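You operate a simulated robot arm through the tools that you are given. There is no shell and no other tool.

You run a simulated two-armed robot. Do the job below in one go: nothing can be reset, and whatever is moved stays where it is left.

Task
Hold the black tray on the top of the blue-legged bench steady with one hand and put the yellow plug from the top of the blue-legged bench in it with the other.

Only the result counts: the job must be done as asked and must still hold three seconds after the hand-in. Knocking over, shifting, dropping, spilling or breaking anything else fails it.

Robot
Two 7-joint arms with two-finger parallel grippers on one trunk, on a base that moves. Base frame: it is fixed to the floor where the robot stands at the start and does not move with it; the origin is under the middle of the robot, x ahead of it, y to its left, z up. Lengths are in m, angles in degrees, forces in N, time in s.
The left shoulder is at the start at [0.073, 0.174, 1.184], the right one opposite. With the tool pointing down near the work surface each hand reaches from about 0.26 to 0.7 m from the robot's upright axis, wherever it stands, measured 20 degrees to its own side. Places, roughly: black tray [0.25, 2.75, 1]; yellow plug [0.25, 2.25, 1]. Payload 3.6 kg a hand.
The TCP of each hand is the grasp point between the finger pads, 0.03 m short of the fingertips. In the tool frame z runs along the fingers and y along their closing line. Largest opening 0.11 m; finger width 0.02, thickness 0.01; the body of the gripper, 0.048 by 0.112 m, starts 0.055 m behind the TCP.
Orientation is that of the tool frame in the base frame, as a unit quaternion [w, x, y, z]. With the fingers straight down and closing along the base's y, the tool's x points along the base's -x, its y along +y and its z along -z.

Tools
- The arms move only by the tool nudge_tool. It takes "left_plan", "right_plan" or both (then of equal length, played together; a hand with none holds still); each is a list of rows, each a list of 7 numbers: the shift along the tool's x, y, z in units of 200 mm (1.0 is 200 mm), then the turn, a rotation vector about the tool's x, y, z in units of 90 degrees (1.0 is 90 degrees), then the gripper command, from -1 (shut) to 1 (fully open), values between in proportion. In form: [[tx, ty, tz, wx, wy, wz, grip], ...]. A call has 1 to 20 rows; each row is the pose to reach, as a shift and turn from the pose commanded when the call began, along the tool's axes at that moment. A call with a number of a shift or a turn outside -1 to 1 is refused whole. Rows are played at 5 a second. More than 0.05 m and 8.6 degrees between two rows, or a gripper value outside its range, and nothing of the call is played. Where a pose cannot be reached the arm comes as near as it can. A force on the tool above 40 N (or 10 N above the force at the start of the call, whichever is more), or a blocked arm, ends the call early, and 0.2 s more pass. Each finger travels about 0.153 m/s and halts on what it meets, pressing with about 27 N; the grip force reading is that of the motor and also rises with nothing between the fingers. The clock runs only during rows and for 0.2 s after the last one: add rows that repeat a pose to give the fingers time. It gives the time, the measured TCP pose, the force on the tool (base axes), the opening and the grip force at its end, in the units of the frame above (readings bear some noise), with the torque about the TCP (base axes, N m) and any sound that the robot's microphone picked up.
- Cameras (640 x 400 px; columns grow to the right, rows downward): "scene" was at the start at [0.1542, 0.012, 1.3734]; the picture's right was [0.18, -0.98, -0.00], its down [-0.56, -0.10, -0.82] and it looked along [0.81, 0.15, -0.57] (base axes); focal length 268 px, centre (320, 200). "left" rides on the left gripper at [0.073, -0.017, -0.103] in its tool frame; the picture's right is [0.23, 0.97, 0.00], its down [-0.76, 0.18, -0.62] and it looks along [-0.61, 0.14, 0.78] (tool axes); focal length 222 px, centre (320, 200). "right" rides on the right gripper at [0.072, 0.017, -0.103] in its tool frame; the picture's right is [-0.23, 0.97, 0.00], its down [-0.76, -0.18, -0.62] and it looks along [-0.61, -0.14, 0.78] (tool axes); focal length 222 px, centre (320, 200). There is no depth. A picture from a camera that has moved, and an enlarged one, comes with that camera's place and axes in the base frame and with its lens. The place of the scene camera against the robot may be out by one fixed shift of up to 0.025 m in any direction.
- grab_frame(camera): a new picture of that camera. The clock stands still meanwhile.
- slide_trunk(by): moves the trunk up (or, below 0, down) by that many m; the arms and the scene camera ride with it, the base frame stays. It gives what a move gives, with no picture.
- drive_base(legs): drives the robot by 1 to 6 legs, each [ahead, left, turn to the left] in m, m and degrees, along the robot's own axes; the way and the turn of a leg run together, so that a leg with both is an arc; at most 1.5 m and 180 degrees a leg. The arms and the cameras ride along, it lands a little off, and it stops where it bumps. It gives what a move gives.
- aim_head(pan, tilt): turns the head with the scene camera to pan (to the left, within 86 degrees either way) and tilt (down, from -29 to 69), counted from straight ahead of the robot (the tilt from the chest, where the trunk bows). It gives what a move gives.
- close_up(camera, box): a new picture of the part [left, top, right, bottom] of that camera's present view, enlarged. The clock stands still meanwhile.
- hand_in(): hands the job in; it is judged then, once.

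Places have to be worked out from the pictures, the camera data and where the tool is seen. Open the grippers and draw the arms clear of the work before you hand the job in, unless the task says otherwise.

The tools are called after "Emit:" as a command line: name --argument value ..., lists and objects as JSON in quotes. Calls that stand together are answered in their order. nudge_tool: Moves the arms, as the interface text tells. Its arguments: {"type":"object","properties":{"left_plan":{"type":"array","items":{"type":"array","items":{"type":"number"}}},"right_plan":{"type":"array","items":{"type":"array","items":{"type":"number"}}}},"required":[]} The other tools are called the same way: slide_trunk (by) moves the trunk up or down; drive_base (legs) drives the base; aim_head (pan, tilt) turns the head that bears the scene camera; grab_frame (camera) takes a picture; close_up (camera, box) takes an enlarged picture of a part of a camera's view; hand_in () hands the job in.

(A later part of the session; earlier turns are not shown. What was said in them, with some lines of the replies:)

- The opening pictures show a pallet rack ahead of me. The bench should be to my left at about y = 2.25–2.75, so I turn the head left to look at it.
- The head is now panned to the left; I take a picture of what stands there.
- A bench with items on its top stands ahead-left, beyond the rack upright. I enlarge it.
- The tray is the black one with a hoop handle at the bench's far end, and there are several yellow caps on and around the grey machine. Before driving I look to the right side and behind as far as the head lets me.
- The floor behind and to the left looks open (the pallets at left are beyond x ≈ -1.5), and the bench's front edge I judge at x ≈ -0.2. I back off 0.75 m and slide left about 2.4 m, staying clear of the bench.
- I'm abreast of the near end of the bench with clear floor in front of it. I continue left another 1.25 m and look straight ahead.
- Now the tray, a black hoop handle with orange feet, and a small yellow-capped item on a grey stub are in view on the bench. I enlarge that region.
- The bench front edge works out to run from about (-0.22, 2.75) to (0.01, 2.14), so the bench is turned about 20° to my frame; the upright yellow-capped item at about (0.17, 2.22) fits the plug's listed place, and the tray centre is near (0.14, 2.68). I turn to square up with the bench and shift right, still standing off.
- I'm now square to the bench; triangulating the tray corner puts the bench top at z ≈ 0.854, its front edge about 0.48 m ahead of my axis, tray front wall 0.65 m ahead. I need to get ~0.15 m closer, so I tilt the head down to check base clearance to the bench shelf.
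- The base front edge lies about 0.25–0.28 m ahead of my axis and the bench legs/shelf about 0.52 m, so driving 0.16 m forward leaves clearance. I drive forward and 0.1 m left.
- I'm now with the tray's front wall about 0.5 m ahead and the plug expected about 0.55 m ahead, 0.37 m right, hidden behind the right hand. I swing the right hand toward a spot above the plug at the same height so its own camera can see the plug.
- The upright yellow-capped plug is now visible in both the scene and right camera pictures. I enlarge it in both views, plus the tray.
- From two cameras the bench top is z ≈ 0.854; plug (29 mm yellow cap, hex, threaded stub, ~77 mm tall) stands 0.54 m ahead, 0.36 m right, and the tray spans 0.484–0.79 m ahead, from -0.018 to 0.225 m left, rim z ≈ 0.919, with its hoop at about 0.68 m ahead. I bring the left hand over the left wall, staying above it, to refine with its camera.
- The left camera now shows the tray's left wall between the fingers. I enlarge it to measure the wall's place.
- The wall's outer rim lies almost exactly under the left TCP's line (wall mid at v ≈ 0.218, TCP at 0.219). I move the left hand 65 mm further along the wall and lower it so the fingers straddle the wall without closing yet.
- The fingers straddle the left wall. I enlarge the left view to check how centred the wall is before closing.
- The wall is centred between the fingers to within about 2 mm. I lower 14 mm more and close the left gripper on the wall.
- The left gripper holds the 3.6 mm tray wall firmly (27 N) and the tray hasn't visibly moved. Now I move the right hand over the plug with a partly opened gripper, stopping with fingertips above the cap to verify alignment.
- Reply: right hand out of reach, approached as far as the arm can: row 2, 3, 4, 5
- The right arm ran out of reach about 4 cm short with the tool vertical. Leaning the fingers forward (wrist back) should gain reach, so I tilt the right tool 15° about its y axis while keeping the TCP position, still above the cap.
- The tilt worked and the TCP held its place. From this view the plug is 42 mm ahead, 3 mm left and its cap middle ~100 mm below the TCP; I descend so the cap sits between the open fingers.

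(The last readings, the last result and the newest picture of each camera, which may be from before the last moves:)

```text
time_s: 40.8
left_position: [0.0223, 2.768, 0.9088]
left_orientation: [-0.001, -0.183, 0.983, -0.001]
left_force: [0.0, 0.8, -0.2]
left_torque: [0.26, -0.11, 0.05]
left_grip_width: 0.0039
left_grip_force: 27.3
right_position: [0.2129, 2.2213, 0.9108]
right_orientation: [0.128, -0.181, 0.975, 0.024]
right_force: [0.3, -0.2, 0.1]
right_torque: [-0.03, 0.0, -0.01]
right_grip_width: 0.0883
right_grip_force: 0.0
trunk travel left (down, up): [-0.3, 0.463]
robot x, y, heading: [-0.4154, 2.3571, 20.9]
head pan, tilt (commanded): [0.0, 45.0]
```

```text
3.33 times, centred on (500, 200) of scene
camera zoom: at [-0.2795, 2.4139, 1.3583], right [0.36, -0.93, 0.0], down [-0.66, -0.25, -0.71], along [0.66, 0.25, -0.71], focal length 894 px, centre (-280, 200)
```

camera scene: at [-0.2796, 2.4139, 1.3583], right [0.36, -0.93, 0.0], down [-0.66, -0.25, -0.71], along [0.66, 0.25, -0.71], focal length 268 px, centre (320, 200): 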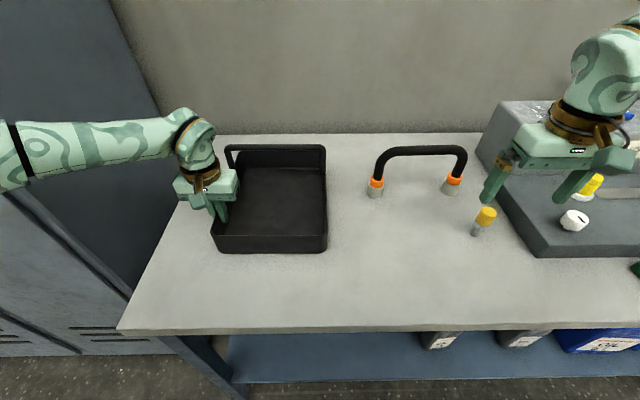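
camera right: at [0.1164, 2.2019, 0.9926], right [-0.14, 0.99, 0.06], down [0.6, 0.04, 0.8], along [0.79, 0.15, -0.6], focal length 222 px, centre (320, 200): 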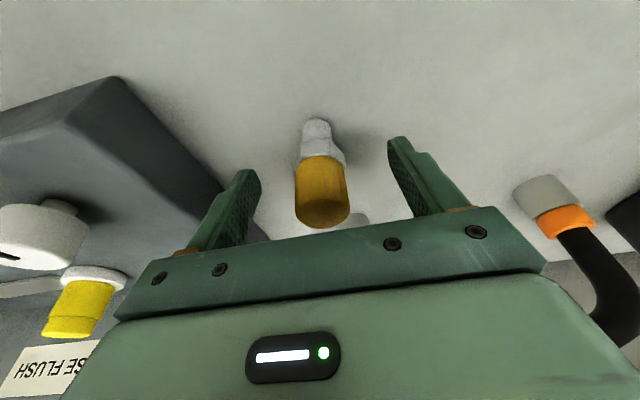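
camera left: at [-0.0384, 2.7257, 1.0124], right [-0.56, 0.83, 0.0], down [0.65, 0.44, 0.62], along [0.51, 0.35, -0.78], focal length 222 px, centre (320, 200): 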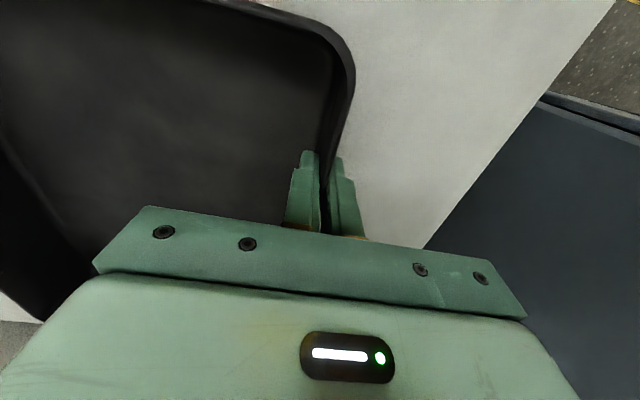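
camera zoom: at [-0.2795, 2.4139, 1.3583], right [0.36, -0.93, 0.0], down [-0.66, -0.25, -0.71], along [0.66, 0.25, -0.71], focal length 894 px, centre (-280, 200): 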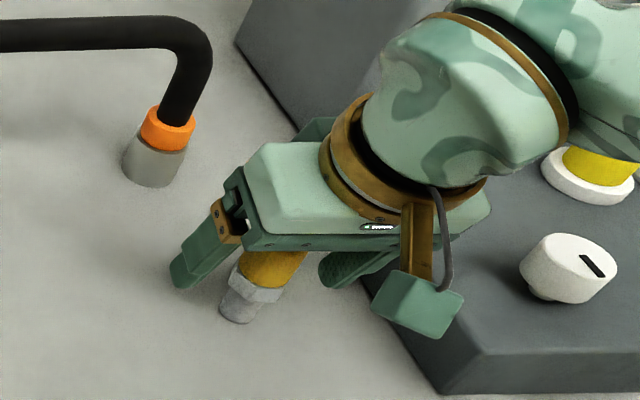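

The cap sits between the fingers, centred sideways within ~1 mm and about 4 mm toward me from the TCP. I make that small correction and close the right gripper.

Emit:
nudge_tool --right_plan '[[0.02, 0.005, -0.003, 0, 0, 0, 0.6], [0.02, 0.005, -0.003, 0, 0, 0, 0.2], [0.02, 0.005, -0.003, 0, 0, 0, -0.2], [0.02, 0.005, -0.003, 0, 0, 0, -0.6], [0.02, 0.005, -0.003, 0, 0, 0, -1], [0.02, 0.005, -0.003, 0, 0, 0, -1]]'

Emit:
grab_frame --camera "right"

```text
time_s: 42.2
left_position: [0.0239, 2.7674, 0.9089]
left_orientation: [-0.001, -0.183, 0.983, 0.0]
left_force: [0.7, 0.4, 0.0]
left_torque: [0.21, 0.05, 0.0]
left_grip_width: 0.0035
left_grip_force: 27.0
right_position: [0.2089, 2.2208, 0.9117]
right_orientation: [0.128, -0.181, 0.975, 0.023]
right_force: [-0.3, -1.2, 2.6]
right_torque: [-0.07, -0.05, 0.03]
right_grip_width: 0.0335
right_grip_force: 27.2
trunk travel left (down, up): [-0.3, 0.463]
robot x, y, heading: [-0.4153, 2.3589, 21.1]
head pan, tilt (commanded): [0.0, 45.0]
```

```text
taken
camera right: at [0.1123, 2.2016, 0.9925], right [-0.14, 0.99, 0.06], down [0.6, 0.04, 0.8], along [0.79, 0.15, -0.6], focal length 222 px, centre (320, 200)
```

right: 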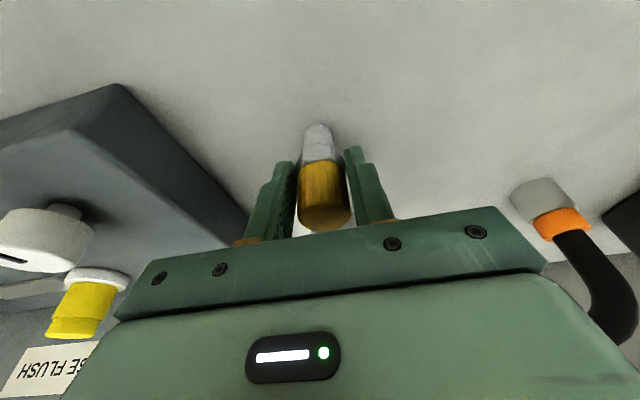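

The right gripper holds the plug at 33.5 mm width with 27 N. I lift it 10 cm straight up with a slight draw toward me.

Emit:
nudge_tool --right_plan '[[-0.043, 0, -0.16, 0, 0, 0, -1], [-0.05, 0, -0.33, 0, 0, 0, -1], [-0.033, 0, -0.509, 0, 0, 0, -1], [-0.033, 0, -0.509, 0, 0, 0, -1]]'

Emit:
grab_frame --camera "right"

Emit:
grab_frame --camera "scene"

```text
time_s: 43.2
left_position: [0.0223, 2.7675, 0.9084]
left_orientation: [-0.001, -0.183, 0.983, -0.001]
left_force: [-1.0, 0.5, -0.2]
left_torque: [0.26, 0.03, 0.0]
left_grip_width: 0.0037
left_grip_force: 27.1
right_position: [0.1906, 2.2126, 1.01]
right_orientation: [0.127, -0.18, 0.975, 0.023]
right_force: [-0.8, 0.4, -1.4]
right_torque: [-0.03, -0.02, 0.0]
right_grip_width: 0.0334
right_grip_force: 27.2
trunk travel left (down, up): [-0.3, 0.463]
robot x, y, heading: [-0.4167, 2.3597, 20.8]
head pan, tilt (commanded): [0.0, 45.0]
```

```text
taken
camera right: at [0.094, 2.1945, 1.0921], right [-0.14, 0.99, 0.06], down [0.6, 0.04, 0.8], along [0.79, 0.15, -0.6], focal length 222 px, centre (320, 200)
```

right: 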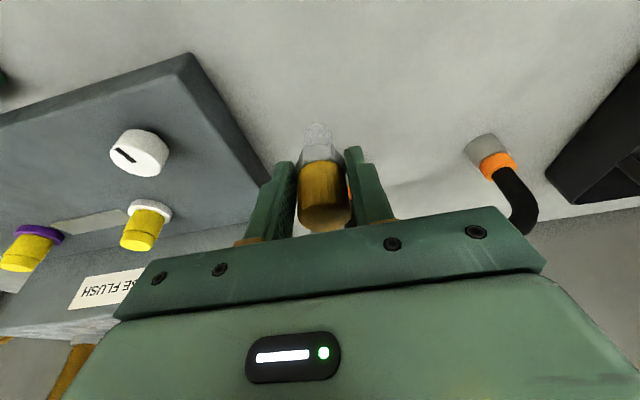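

```text
taken
camera scene: at [-0.2795, 2.4139, 1.3582], right [0.36, -0.93, 0.0], down [-0.66, -0.25, -0.71], along [0.66, 0.25, -0.71], focal length 268 px, centre (320, 200)
```

scene: 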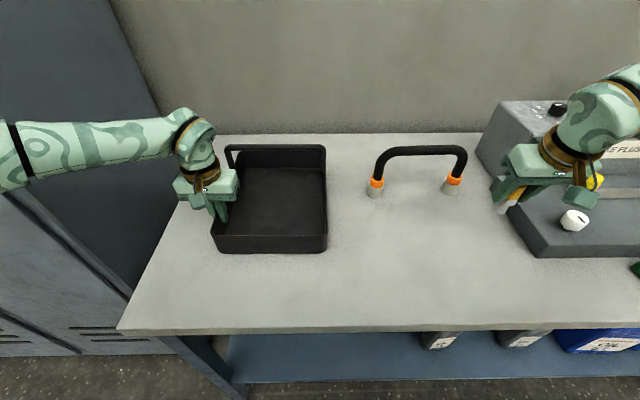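

The plug is lifted with its bottom near z ≈ 0.953, clear of the tray rim at 0.919. I carry it 0.2 m to the left at this height as a first leg.

Emit:
nudge_tool --right_plan '[[0, 0.2, -0.01, 0, 0, 0, -1], [0, 0.4, -0.02, 0, 0, 0, -1], [0, 0.6, -0.02, 0, 0, 0, -1], [0, 0.8, -0.02, 0, 0, 0, -1], [0, 1.0, -0.02, 0, 0, 0, -1], [0, 1.0, -0.02, 0, 0, 0, -1]]'

Emit:
grab_frame --camera "scene"

```text
time_s: 44.6
left_position: [0.0233, 2.7684, 0.9103]
left_orientation: [0.0, -0.183, 0.983, -0.001]
left_force: [1.2, -1.1, -0.4]
left_torque: [0.26, 0.3, 0.08]
left_grip_width: 0.0038
left_grip_force: 26.8
right_position: [0.1168, 2.3997, 1.0145]
right_orientation: [0.127, -0.181, 0.975, 0.023]
right_force: [-0.3, 0.1, -0.7]
right_torque: [0.01, 0.03, 0.0]
right_grip_width: 0.0332
right_grip_force: 26.8
trunk travel left (down, up): [-0.3, 0.463]
robot x, y, heading: [-0.4165, 2.3589, 20.8]
head pan, tilt (commanded): [0.0, 45.0]
```

```text
taken
camera scene: at [-0.2793, 2.4138, 1.3582], right [0.36, -0.93, 0.0], down [-0.66, -0.25, -0.71], along [0.66, 0.25, -0.71], focal length 268 px, centre (320, 200)
```

scene: 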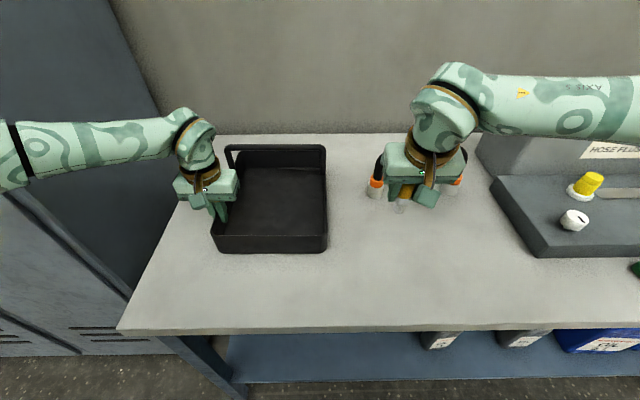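

The plug is carried at 0.51 m ahead, 0.16 m right. I carry it another 0.2 m left, over the tray's right part.

Emit:
nudge_tool --right_plan '[[-0.02, 0.2, 0.005, 0, 0, 0, -1], [-0.04, 0.4, 0.01, 0, 0, 0, -1], [-0.06, 0.6, 0.015, 0, 0, 0, -1], [-0.08, 0.8, 0.02, 0, 0, 0, -1], [-0.1, 1.0, 0.026, 0, 0, 0, -1], [-0.1, 1.0, 0.026, 0, 0, 0, -1]]'

Emit:
grab_frame --camera "scene"

Emit:
grab_frame --camera "right"

```text
time_s: 46.0
left_position: [0.0237, 2.7668, 0.9091]
left_orientation: [-0.001, -0.182, 0.983, -0.001]
left_force: [-0.2, -0.6, 1.1]
left_torque: [0.28, 0.27, 0.08]
left_grip_width: 0.0039
left_grip_force: 26.8
right_position: [0.0644, 2.5944, 1.0154]
right_orientation: [0.127, -0.181, 0.975, 0.024]
right_force: [-0.8, -1.1, -1.5]
right_torque: [-0.01, -0.01, -0.01]
right_grip_width: 0.0335
right_grip_force: 26.8
trunk travel left (down, up): [-0.3, 0.463]
robot x, y, heading: [-0.4189, 2.361, 20.8]
head pan, tilt (commanded): [0.0, 45.0]
```

```text
taken
camera scene: at [-0.2794, 2.4139, 1.3582], right [0.36, -0.93, 0.0], down [-0.66, -0.25, -0.71], along [0.66, 0.25, -0.71], focal length 268 px, centre (320, 200)
```

scene: 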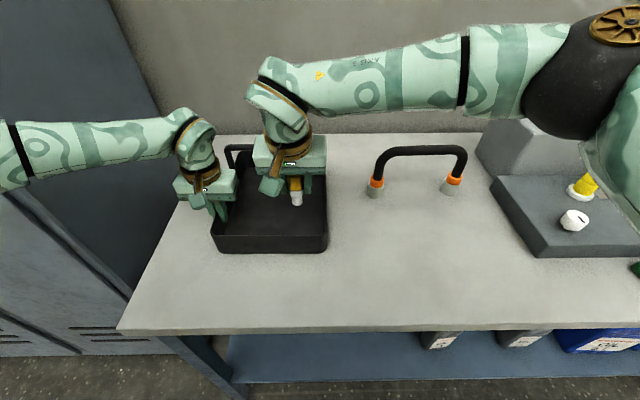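

```text
taken
camera right: at [-0.0323, 2.5753, 1.0965], right [-0.14, 0.99, 0.06], down [0.6, 0.04, 0.8], along [0.79, 0.15, -0.6], focal length 222 px, centre (320, 200)
```

right: 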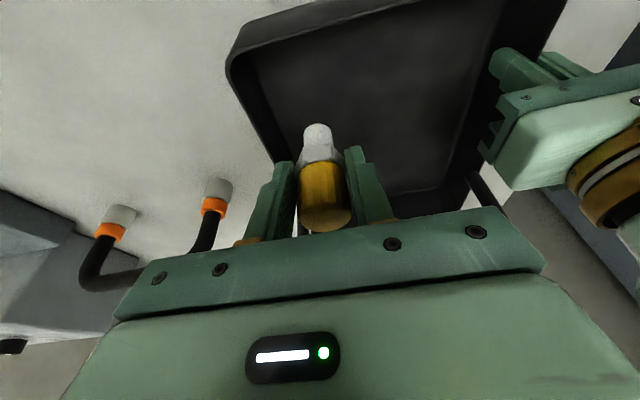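

The plug hangs over the tray's right part at about 0.535 m ahead, 0.044 m left, with the left hand well to its left. I enlarge the scene view to confirm clearances before lowering.

Emit:
close_up --camera "scene" --box '[160, 90, 360, 270]'

```text
2.22 times, centred on (260, 180) of scene
camera zoom: at [-0.2794, 2.4139, 1.3582], right [0.36, -0.93, 0.0], down [-0.66, -0.25, -0.71], along [0.66, 0.25, -0.71], focal length 596 px, centre (453, 244)
```

zoom: 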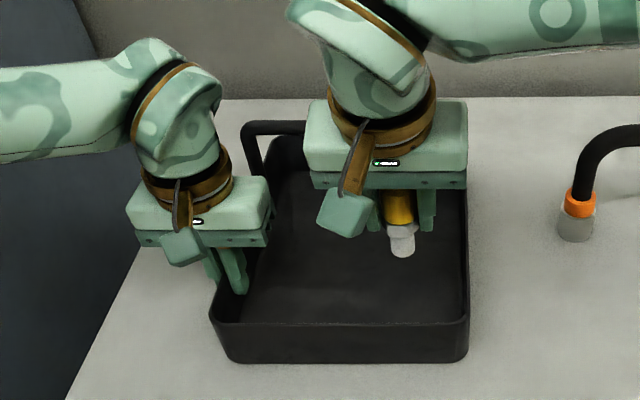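

Clearances look good (about 6 cm between the two grippers, body above the rim). I lower the plug 8.5 cm toward the tray floor.

Emit:
nudge_tool --right_plan '[[0.037, 0, 0.137, 0, 0, 0, -1], [0.074, 0, 0.274, 0, 0, 0, -1], [0.11, 0, 0.4106, 0, 0, 0, -1], [0.11, 0, 0.4106, 0, 0, 0, -1]]'

Emit:
close_up --camera "scene" --box '[160, 90, 360, 270]'

Emit:
grab_frame --camera "right"

```text
time_s: 47.0
left_position: [0.0231, 2.7681, 0.9087]
left_orientation: [-0.001, -0.183, 0.983, -0.001]
left_force: [-0.8, 0.3, 0.0]
left_torque: [0.22, 0.06, -0.01]
left_grip_width: 0.0039
left_grip_force: 27.4
right_position: [0.0633, 2.5929, 0.928]
right_orientation: [0.127, -0.182, 0.975, 0.024]
right_force: [0.6, -0.6, -0.4]
right_torque: [-0.02, 0.0, 0.0]
right_grip_width: 0.0335
right_grip_force: 26.9
trunk travel left (down, up): [-0.3, 0.463]
robot x, y, heading: [-0.4172, 2.3585, 21.0]
head pan, tilt (commanded): [0.0, 45.0]
```

```text
2.22 times, centred on (260, 180) of scene
camera zoom: at [-0.2796, 2.4142, 1.3583], right [0.36, -0.93, 0.0], down [-0.66, -0.25, -0.71], along [0.66, 0.25, -0.71], focal length 596 px, centre (453, 244)
```

zoom: 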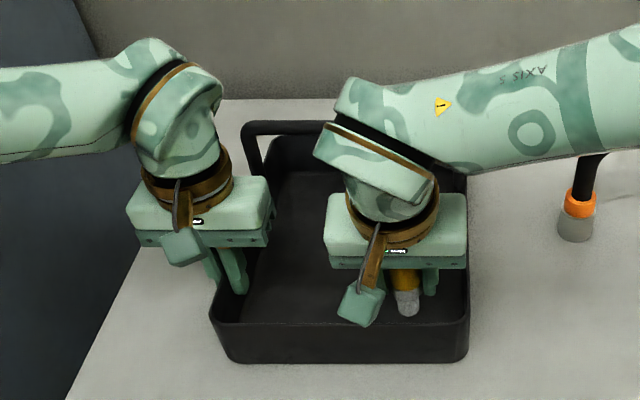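

```text
taken
camera right: at [-0.0321, 2.575, 1.0107], right [-0.14, 0.99, 0.06], down [0.6, 0.04, 0.8], along [0.79, 0.15, -0.6], focal length 222 px, centre (320, 200)
```

right: 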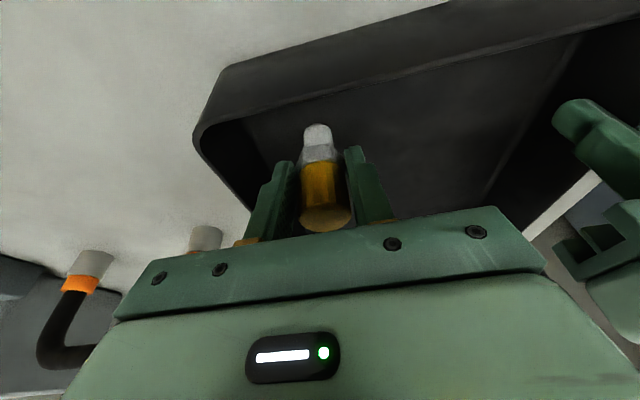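

The plug is inside the tray with its bottom about 1 cm above the floor. I lower a further 8 mm gently and watch the force.

Emit:
nudge_tool --right_plan '[[0.0052, 0, 0.0193, 0, 0, 0, -1], [0.0104, 0, 0.0386, 0, 0, 0, -1], [0.0104, 0, 0.0386, 0, 0, 0, -1]]'

```text
time_s: 47.8
left_position: [0.0237, 2.7676, 0.9089]
left_orientation: [-0.001, -0.183, 0.983, -0.001]
left_force: [-0.8, -0.7, 1.0]
left_torque: [0.23, 0.04, 0.01]
left_grip_width: 0.0042
left_grip_force: 27.2
right_position: [0.0646, 2.5938, 0.9213]
right_orientation: [0.128, -0.18, 0.975, 0.023]
right_force: [0.3, -0.6, -1.6]
right_torque: [0.03, 0.03, -0.01]
right_grip_width: 0.0335
right_grip_force: 26.9
trunk travel left (down, up): [-0.3, 0.463]
robot x, y, heading: [-0.4164, 2.3634, 20.8]
head pan, tilt (commanded): [0.0, 45.0]
```

No contact yet at TCP z ≈ 0.921. I go down in 2 mm steps for 6 mm more.

Emit:
nudge_tool --right_plan '[[0.0026, 0, 0.0097, 0, 0, 0, -1], [0.0052, 0, 0.0193, 0, 0, 0, -1], [0.0065, 0, 0.0242, 0, 0, 0, -1], [0.0065, 0, 0.0242, 0, 0, 0, -1]]'

```text
time_s: 48.8
left_position: [0.0246, 2.7672, 0.9084]
left_orientation: [0.0, -0.184, 0.983, 0.0]
left_force: [-0.5, -0.5, 0.8]
left_torque: [0.27, 0.13, 0.08]
left_grip_width: 0.004
left_grip_force: 27.2
right_position: [0.0643, 2.5935, 0.9178]
right_orientation: [0.127, -0.181, 0.975, 0.023]
right_force: [0.2, 0.1, -1.3]
right_torque: [-0.05, 0.04, -0.03]
right_grip_width: 0.0333
right_grip_force: 27.2
trunk travel left (down, up): [-0.3, 0.463]
robot x, y, heading: [-0.415, 2.3597, 20.9]
head pan, tilt (commanded): [0.0, 45.0]
```

Still free at z ≈ 0.917. I lower another 4 mm in small steps.

Emit:
nudge_tool --right_plan '[[0.0026, 0, 0.0097, 0, 0, 0, -1], [0.0052, 0, 0.0193, 0, 0, 0, -1], [0.0052, 0, 0.0193, 0, 0, 0, -1]]'

Emit:
close_up --camera "right" --box '[240, 100, 400, 240]'

Emit:
close_up --camera "scene" --box '[250, 180, 350, 260]'

```text
time_s: 49.6
left_position: [0.0222, 2.7679, 0.9079]
left_orientation: [-0.001, -0.184, 0.983, -0.001]
left_force: [1.2, 1.2, -3.4]
left_torque: [0.3, -0.03, 0.26]
left_grip_width: 0.0039
left_grip_force: 27.1
right_position: [0.0646, 2.5944, 0.9154]
right_orientation: [0.129, -0.181, 0.975, 0.025]
right_force: [-2.5, -0.5, 16.3]
right_torque: [0.07, 0.05, 0.09]
right_grip_width: 0.0335
right_grip_force: 27.4
trunk travel left (down, up): [-0.3, 0.463]
robot x, y, heading: [-0.4167, 2.3613, 20.8]
head pan, tilt (commanded): [0.0, 45.0]
```

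```text
2.86 times, centred on (320, 170) of right
camera zoom: at [-0.032, 2.5754, 0.9956], right [-0.14, 0.99, 0.06], down [0.6, 0.04, 0.8], along [0.79, 0.15, -0.6], focal length 635 px, centre (320, 286)
```

zoom: 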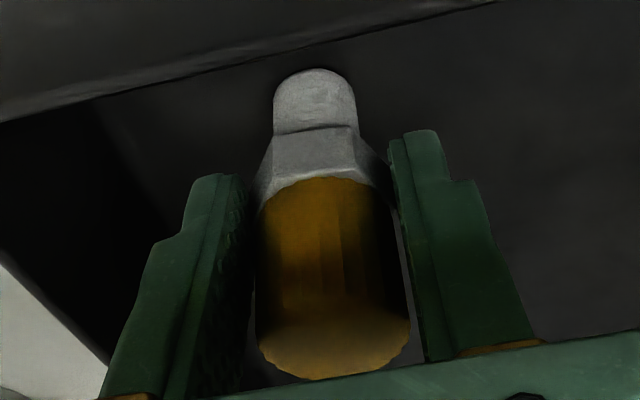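

```text
5.00 times, centred on (300, 220) of scene
camera zoom: at [-0.2805, 2.414, 1.3585], right [0.36, -0.93, 0.0], down [-0.66, -0.25, -0.71], along [0.66, 0.25, -0.71], focal length 1342 px, centre (420, 100)
```

zoom: 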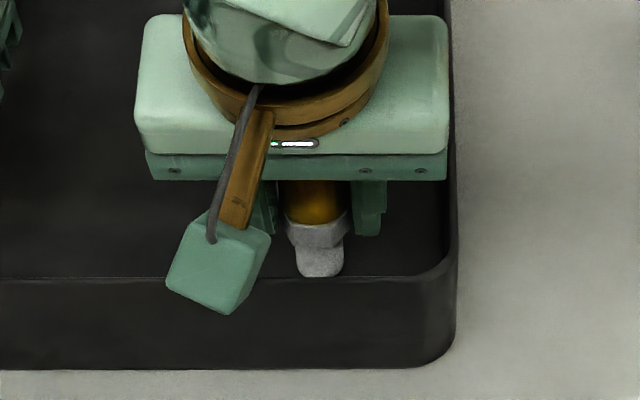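

Contact: 16 N upward on the right hand, so the plug's stub stands on the tray floor. I ease up 1 mm to relax the press and open the right gripper gradually.

Emit:
nudge_tool --right_plan '[[-0.0016, 0, -0.006, 0, 0, 0, -1], [-0.0016, 0, -0.006, 0, 0, 0, -0.35], [-0.0016, 0, -0.006, 0, 0, 0, -0.25], [-0.0016, 0, -0.006, 0, 0, 0, -0.1], [-0.0016, 0, -0.006, 0, 0, 0, 0.1], [-0.0016, 0, -0.006, 0, 0, 0, 0.2], [-0.0016, 0, -0.006, 0, 0, 0, 0.2]]'

Emit:
close_up --camera "right" --box '[240, 100, 400, 240]'

Emit:
close_up --camera "scene" --box '[250, 180, 350, 260]'

```text
time_s: 51.2
left_position: [0.0243, 2.7673, 0.9075]
left_orientation: [-0.002, -0.183, 0.983, -0.002]
left_force: [1.6, 1.3, -0.6]
left_torque: [0.18, 0.32, 0.11]
left_grip_width: 0.0039
left_grip_force: 27.0
right_position: [0.0656, 2.5949, 0.914]
right_orientation: [0.128, -0.181, 0.975, 0.024]
right_force: [-0.3, 0.8, 0.0]
right_torque: [0.0, 0.0, 0.0]
right_grip_width: 0.0662
right_grip_force: 0.0
trunk travel left (down, up): [-0.3, 0.463]
robot x, y, heading: [-0.4195, 2.3571, 21.3]
head pan, tilt (commanded): [0.0, 45.0]
```

```text
2.86 times, centred on (320, 170) of right
camera zoom: at [-0.0314, 2.5752, 0.9956], right [-0.14, 0.99, 0.06], down [0.6, 0.04, 0.8], along [0.79, 0.15, -0.6], focal length 635 px, centre (320, 286)
```

zoom: 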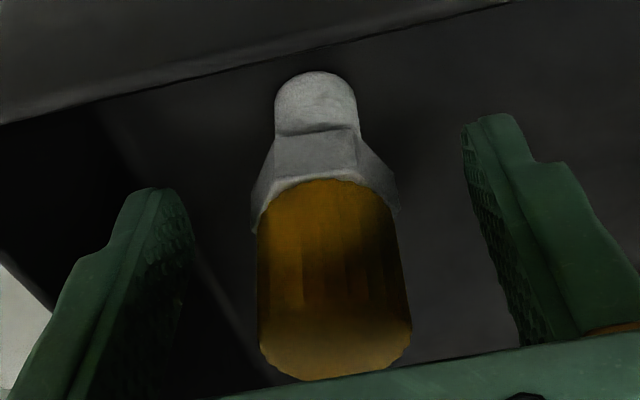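

```text
5.00 times, centred on (300, 220) of scene
camera zoom: at [-0.2793, 2.4143, 1.3582], right [0.36, -0.93, 0.0], down [-0.66, -0.25, -0.71], along [0.66, 0.25, -0.71], focal length 1342 px, centre (420, 100)
```

zoom: 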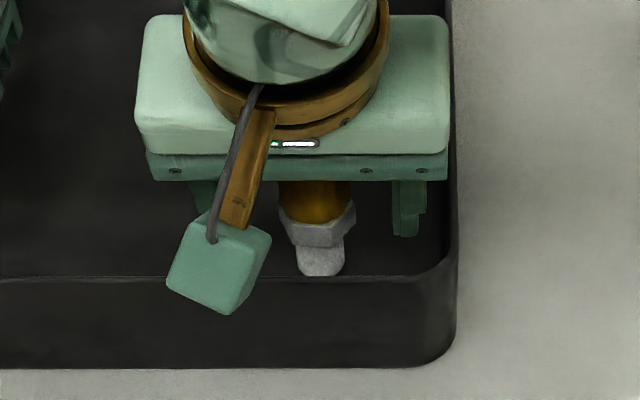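

The plug stands upright on the tray floor, clear of both fingers. I withdraw the right hand along its fingers, up and back, by 15 cm.

Emit:
nudge_tool --right_plan '[[0, 0, -0.1, 0, 0, 0, 0.2], [0, 0, -0.25, 0, 0, 0, 0.2], [0, 0, -0.42, 0, 0, 0, 0.2], [0, 0, -0.6, 0, 0, 0, 0.2], [0, 0, -0.75, 0, 0, 0, 0.2], [0, 0, -0.75, 0, 0, 0, 0.2]]'

Emit:
grab_frame --camera "scene"

Emit:
grab_frame --camera "right"

```text
time_s: 52.6
left_position: [0.0234, 2.768, 0.909]
left_orientation: [-0.001, -0.182, 0.983, -0.001]
left_force: [-0.5, 0.3, -0.2]
left_torque: [0.48, -0.48, 0.14]
left_grip_width: 0.0039
left_grip_force: 27.0
right_position: [0.0278, 2.5794, 1.0588]
right_orientation: [0.128, -0.18, 0.975, 0.024]
right_force: [-0.3, -0.7, -0.4]
right_torque: [0.0, 0.0, 0.0]
right_grip_width: 0.0661
right_grip_force: 0.1
trunk travel left (down, up): [-0.3, 0.463]
robot x, y, heading: [-0.4174, 2.3596, 21.0]
head pan, tilt (commanded): [0.0, 45.0]
```

```text
taken
camera scene: at [-0.2799, 2.4141, 1.3583], right [0.36, -0.93, 0.0], down [-0.66, -0.25, -0.71], along [0.66, 0.25, -0.71], focal length 268 px, centre (320, 200)
```

scene: 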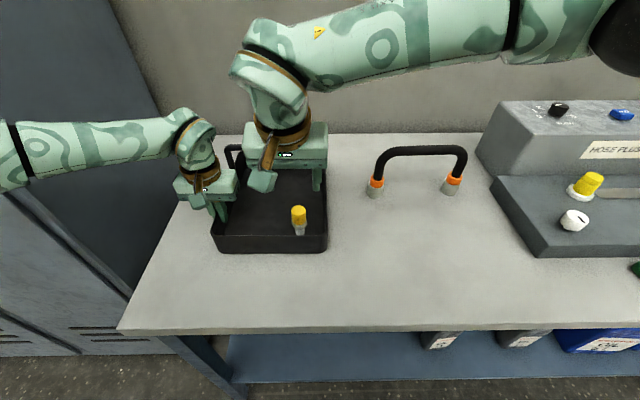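

```text
taken
camera right: at [-0.0683, 2.561, 1.1402], right [-0.14, 0.99, 0.06], down [0.6, 0.04, 0.8], along [0.79, 0.15, -0.6], focal length 222 px, centre (320, 200)
```

right: 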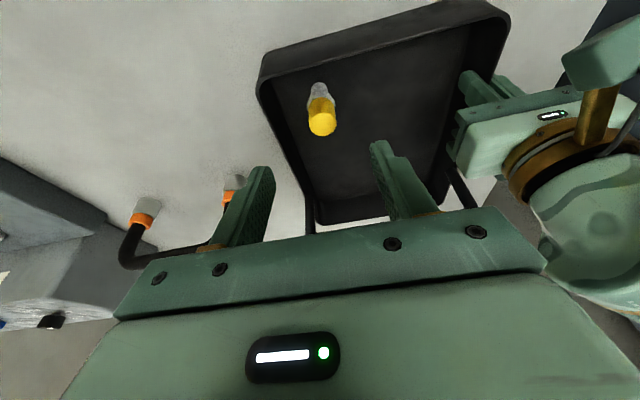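

The plug stands upright in the tray. I draw the right hand up, back and to the right, clear of the tray.

Emit:
nudge_tool --right_plan '[[0.03, -0.15, -0.08, 0, 0, 0, 0.2], [0.1, -0.32, -0.12, 0, 0, 0, 0.2], [0.18, -0.5, -0.16, 0, 0, 0, 0.2], [0.26, -0.7, -0.2, 0, 0, 0, 0.2], [0.36, -0.88, -0.24, 0, 0, 0, 0.2], [0.45, -1.0, -0.26, 0, 0, 0, 0.2], [0.45, -1.0, -0.26, 0, 0, 0, 0.2]]'

Emit:
grab_frame --camera "scene"

```text
time_s: 54.2
left_position: [0.0238, 2.7672, 0.9085]
left_orientation: [-0.001, -0.183, 0.983, -0.001]
left_force: [-0.4, 0.2, -0.2]
left_torque: [0.17, 0.11, 0.03]
left_grip_width: 0.0037
left_grip_force: 27.4
right_position: [0.0055, 2.3551, 1.0855]
right_orientation: [0.129, -0.18, 0.975, 0.023]
right_force: [0.4, -0.2, 0.0]
right_torque: [0.0, 0.01, -0.02]
right_grip_width: 0.0661
right_grip_force: 0.2
trunk travel left (down, up): [-0.3, 0.463]
robot x, y, heading: [-0.4181, 2.3584, 21.0]
head pan, tilt (commanded): [0.0, 45.0]
```

```text
taken
camera scene: at [-0.2797, 2.4142, 1.3583], right [0.36, -0.93, 0.0], down [-0.66, -0.25, -0.71], along [0.66, 0.25, -0.71], focal length 268 px, centre (320, 200)
```

scene: 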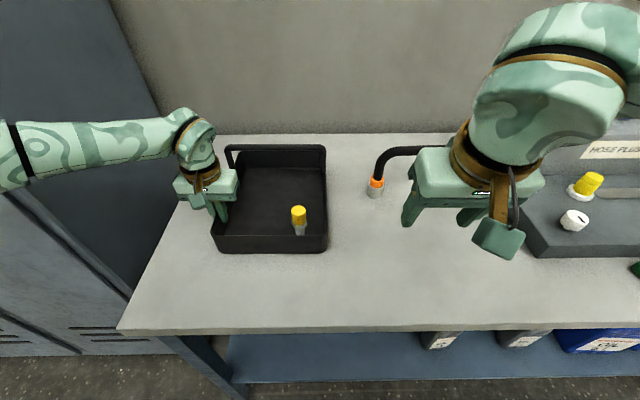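

The right hand is clear, the plug still upright in the tray. Now I open the left gripper gradually to release the tray wall, without moving the hand yet.

Emit:
nudge_tool --left_plan '[[0, 0, 0, 0, 0, 0, -0.92], [0, 0, 0, 0, 0, 0, -0.8], [0, 0, 0, 0, 0, 0, -0.5], [0, 0, 0, 0, 0, 0, -0.2], [0, 0, 0, 0, 0, 0, 0.1], [0, 0, 0, 0, 0, 0, 0.1]]'

Emit:
grab_frame --camera "left"

Emit:
close_up --camera "scene" --box '[160, 90, 360, 270]'

```text
time_s: 55.6
left_position: [0.0232, 2.7668, 0.9095]
left_orientation: [-0.001, -0.183, 0.983, 0.0]
left_force: [0.2, -1.2, -0.3]
left_torque: [-0.03, 0.0, 0.01]
left_grip_width: 0.0604
left_grip_force: 0.1
right_position: [0.0059, 2.356, 1.0857]
right_orientation: [0.127, -0.182, 0.975, 0.024]
right_force: [-0.9, 0.1, 0.5]
right_torque: [0.0, -0.01, 0.01]
right_grip_width: 0.0661
right_grip_force: 0.0
trunk travel left (down, up): [-0.3, 0.463]
robot x, y, heading: [-0.4178, 2.3589, 21.1]
head pan, tilt (commanded): [0.0, 45.0]
```

```text
taken
camera left: at [-0.0385, 2.7257, 1.0125], right [-0.56, 0.83, 0.0], down [0.65, 0.44, 0.62], along [0.51, 0.35, -0.78], focal length 222 px, centre (320, 200)
```

left: 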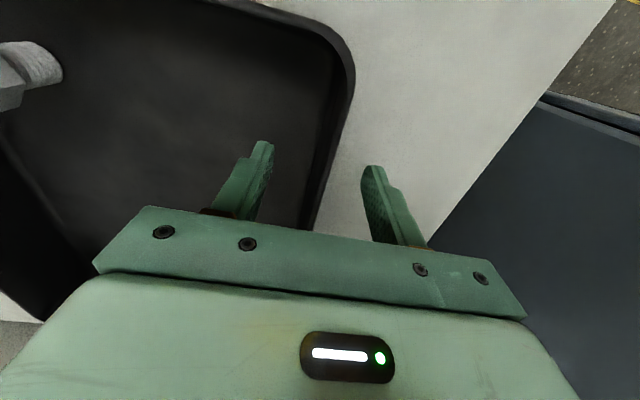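

```text
2.22 times, centred on (260, 180) of scene
camera zoom: at [-0.2796, 2.414, 1.3583], right [0.36, -0.93, 0.0], down [-0.66, -0.25, -0.71], along [0.66, 0.25, -0.71], focal length 596 px, centre (453, 244)
```

zoom: 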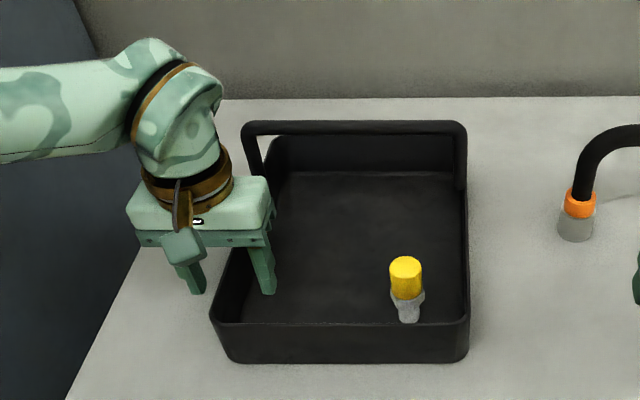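

The tray wall is free between the opened left fingers and the plug still stands. I lift the left hand straight up 66 mm past the rim, then draw it back and up.

Emit:
nudge_tool --left_plan '[[0, 0, -0.15, 0, 0, 0, 0.1], [0, 0, -0.33, 0, 0, 0, 0.1], [0.12, 0, -0.48, 0, 0, 0, 0.1], [0.3, 0, -0.58, 0, 0, 0, 0.1], [0.5, 0.05, -0.65, 0, 0, 0, 0.1], [0.7, 0.1, -0.7, 0, 0, 0, 0.1], [0.9, 0.12, -0.75, 0, 0, 0, 0.1], [0.9, 0.12, -0.75, 0, 0, 0, 0.1]]'

Emit:
nudge_tool --right_plan '[[0.15, 0.1, -0.05, 0, 0, 0, 0.2], [0.3, 0.2, -0.1, 0, 0, 0, 0.2], [0.45, 0.2, -0.15, 0, 0, 0, 0.2], [0.45, 0.2, -0.15, 0, 0, 0, 0.2]]'

Emit:
grab_frame --camera "scene"

Emit:
close_up --camera "scene" --box '[180, 110, 380, 270]'

```text
time_s: 57.4
left_position: [-0.1512, 2.7265, 1.058]
left_orientation: [-0.002, -0.183, 0.983, -0.001]
left_force: [-0.1, -1.1, -0.3]
left_torque: [0.01, 0.02, 0.01]
left_grip_width: 0.0606
left_grip_force: 0.1
right_position: [0.0065, 2.3558, 1.0862]
right_orientation: [0.127, -0.18, 0.975, 0.023]
right_force: [-0.4, 0.4, 0.1]
right_torque: [0.01, -0.03, 0.01]
right_grip_width: 0.0661
right_grip_force: 0.0
trunk travel left (down, up): [-0.3, 0.463]
robot x, y, heading: [-0.4218, 2.3617, 20.9]
head pan, tilt (commanded): [0.0, 45.0]
```

```text
time_s: 58.4
left_position: [-0.1529, 2.7268, 1.0587]
left_orientation: [-0.001, -0.183, 0.983, -0.001]
left_force: [-0.4, -0.2, 0.0]
left_torque: [0.0, 0.02, 0.0]
left_grip_width: 0.0604
left_grip_force: 0.1
right_position: [-0.0933, 2.3626, 1.0938]
right_orientation: [0.126, -0.181, 0.975, 0.023]
right_force: [0.1, -0.6, 0.2]
right_torque: [0.03, 0.01, 0.01]
right_grip_width: 0.0661
right_grip_force: 0.0
right hand out of reach, approached as far as the arm can: row 3, 4
trunk travel left (down, up): [-0.3, 0.463]
robot x, y, heading: [-0.4193, 2.3561, 21.0]
head pan, tilt (commanded): [0.0, 45.0]
```

```text
taken
camera scene: at [-0.2795, 2.4141, 1.3582], right [0.36, -0.93, 0.0], down [-0.66, -0.25, -0.71], along [0.66, 0.25, -0.71], focal length 268 px, centre (320, 200)
```

scene: 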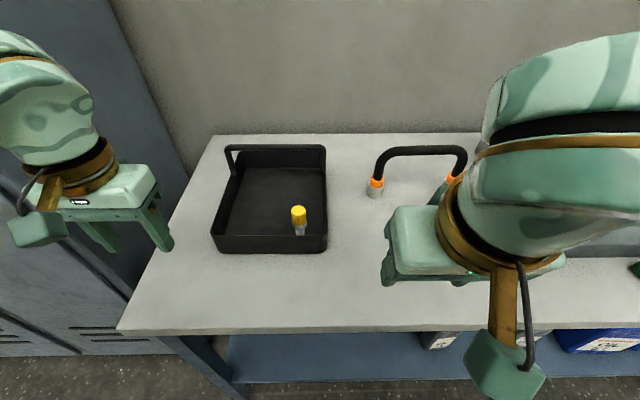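

```text
2.50 times, centred on (280, 190) of scene
camera zoom: at [-0.2795, 2.4141, 1.3582], right [0.36, -0.93, 0.0], down [-0.66, -0.25, -0.71], along [0.66, 0.25, -0.71], focal length 671 px, centre (420, 225)
```

zoom: 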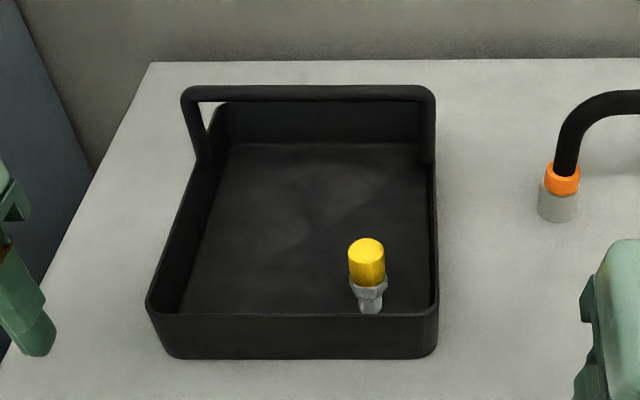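

Tray and plug are undisturbed, with the plug upright inside. I fully open both grippers in free air and then back the robot slightly off the bench.

Emit:
nudge_tool --left_plan '[[0, 0, 0, 0, 0, 0, 1], [0, 0, -0.05, 0, 0, 0, 1], [0, 0, -0.05, 0, 0, 0, 1]]' --right_plan '[[0, 0, 0, 0, 0, 0, 1], [0, 0, 0, 0, 0, 0, 1], [0, 0, 0, 0, 0, 0, 1]]'

Emit:
drive_base --legs '[[-0.15, 0, 0]]'

Emit:
grab_frame --camera "scene"

```text
time_s: 59.2
left_position: [-0.154, 2.726, 1.0689]
left_orientation: [0.0, -0.182, 0.983, -0.001]
left_force: [-0.5, 0.0, -0.2]
left_torque: [-0.05, 0.0, 0.01]
left_grip_width: 0.11
left_grip_force: 0.0
right_position: [-0.0932, 2.3652, 1.0949]
right_orientation: [0.127, -0.18, 0.975, 0.023]
right_force: [-1.2, -0.3, 0.3]
right_torque: [-0.02, -0.01, 0.0]
right_grip_width: 0.1104
right_grip_force: 0.0
trunk travel left (down, up): [-0.3, 0.463]
robot x, y, heading: [-0.4171, 2.3574, 21.0]
head pan, tilt (commanded): [0.0, 45.0]
```

```text
time_s: 60.6
left_position: [-0.2973, 2.6717, 1.0691]
left_orientation: [0.0, -0.183, 0.983, -0.001]
left_force: [-0.5, 0.5, 0.1]
left_torque: [0.06, -0.02, 0.01]
left_grip_width: 0.11
left_grip_force: 0.0
right_position: [-0.2358, 2.3097, 1.0948]
right_orientation: [0.128, -0.18, 0.975, 0.023]
right_force: [-1.1, -0.6, 0.2]
right_torque: [0.0, -0.01, 0.01]
right_grip_width: 0.11
right_grip_force: 0.0
trunk travel left (down, up): [-0.3, 0.463]
robot x, y, heading: [-0.5587, 2.3084, 21.0]
head pan, tilt (commanded): [0.0, 45.0]
```

```text
taken
camera scene: at [-0.4226, 2.3591, 1.3585], right [0.36, -0.93, 0.0], down [-0.66, -0.25, -0.71], along [0.66, 0.25, -0.71], focal length 268 px, centre (320, 200)
```

scene: 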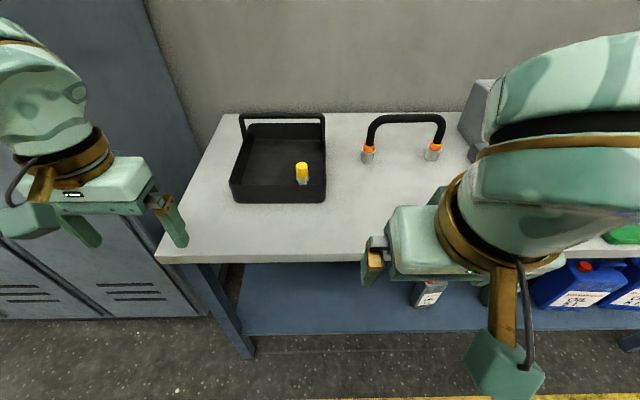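

The yellow plug stands inside the black tray, the tray and everything else on the bench look undisturbed, both grippers are open and the arms are clear. I hand the job in.

Emit:
hand_in

```text
The job is handed in.
```

The yellow plug now stands upright inside the black tray on the blue-legged bench, and I have handed the job in.

The left hand gripped the tray's left wall until the right hand had put the plug down and drawn away. I saw no shift in the tray, and nothing else I could see on the bench looked disturbed. Both grippers are fully open, and I backed the robot about 15 cm off the bench before handing in.

There were several yellow caps on or near the grey machine. I took the free-standing one at about (0.22, 2.21), because it was the closest match to the place you gave for the plug.
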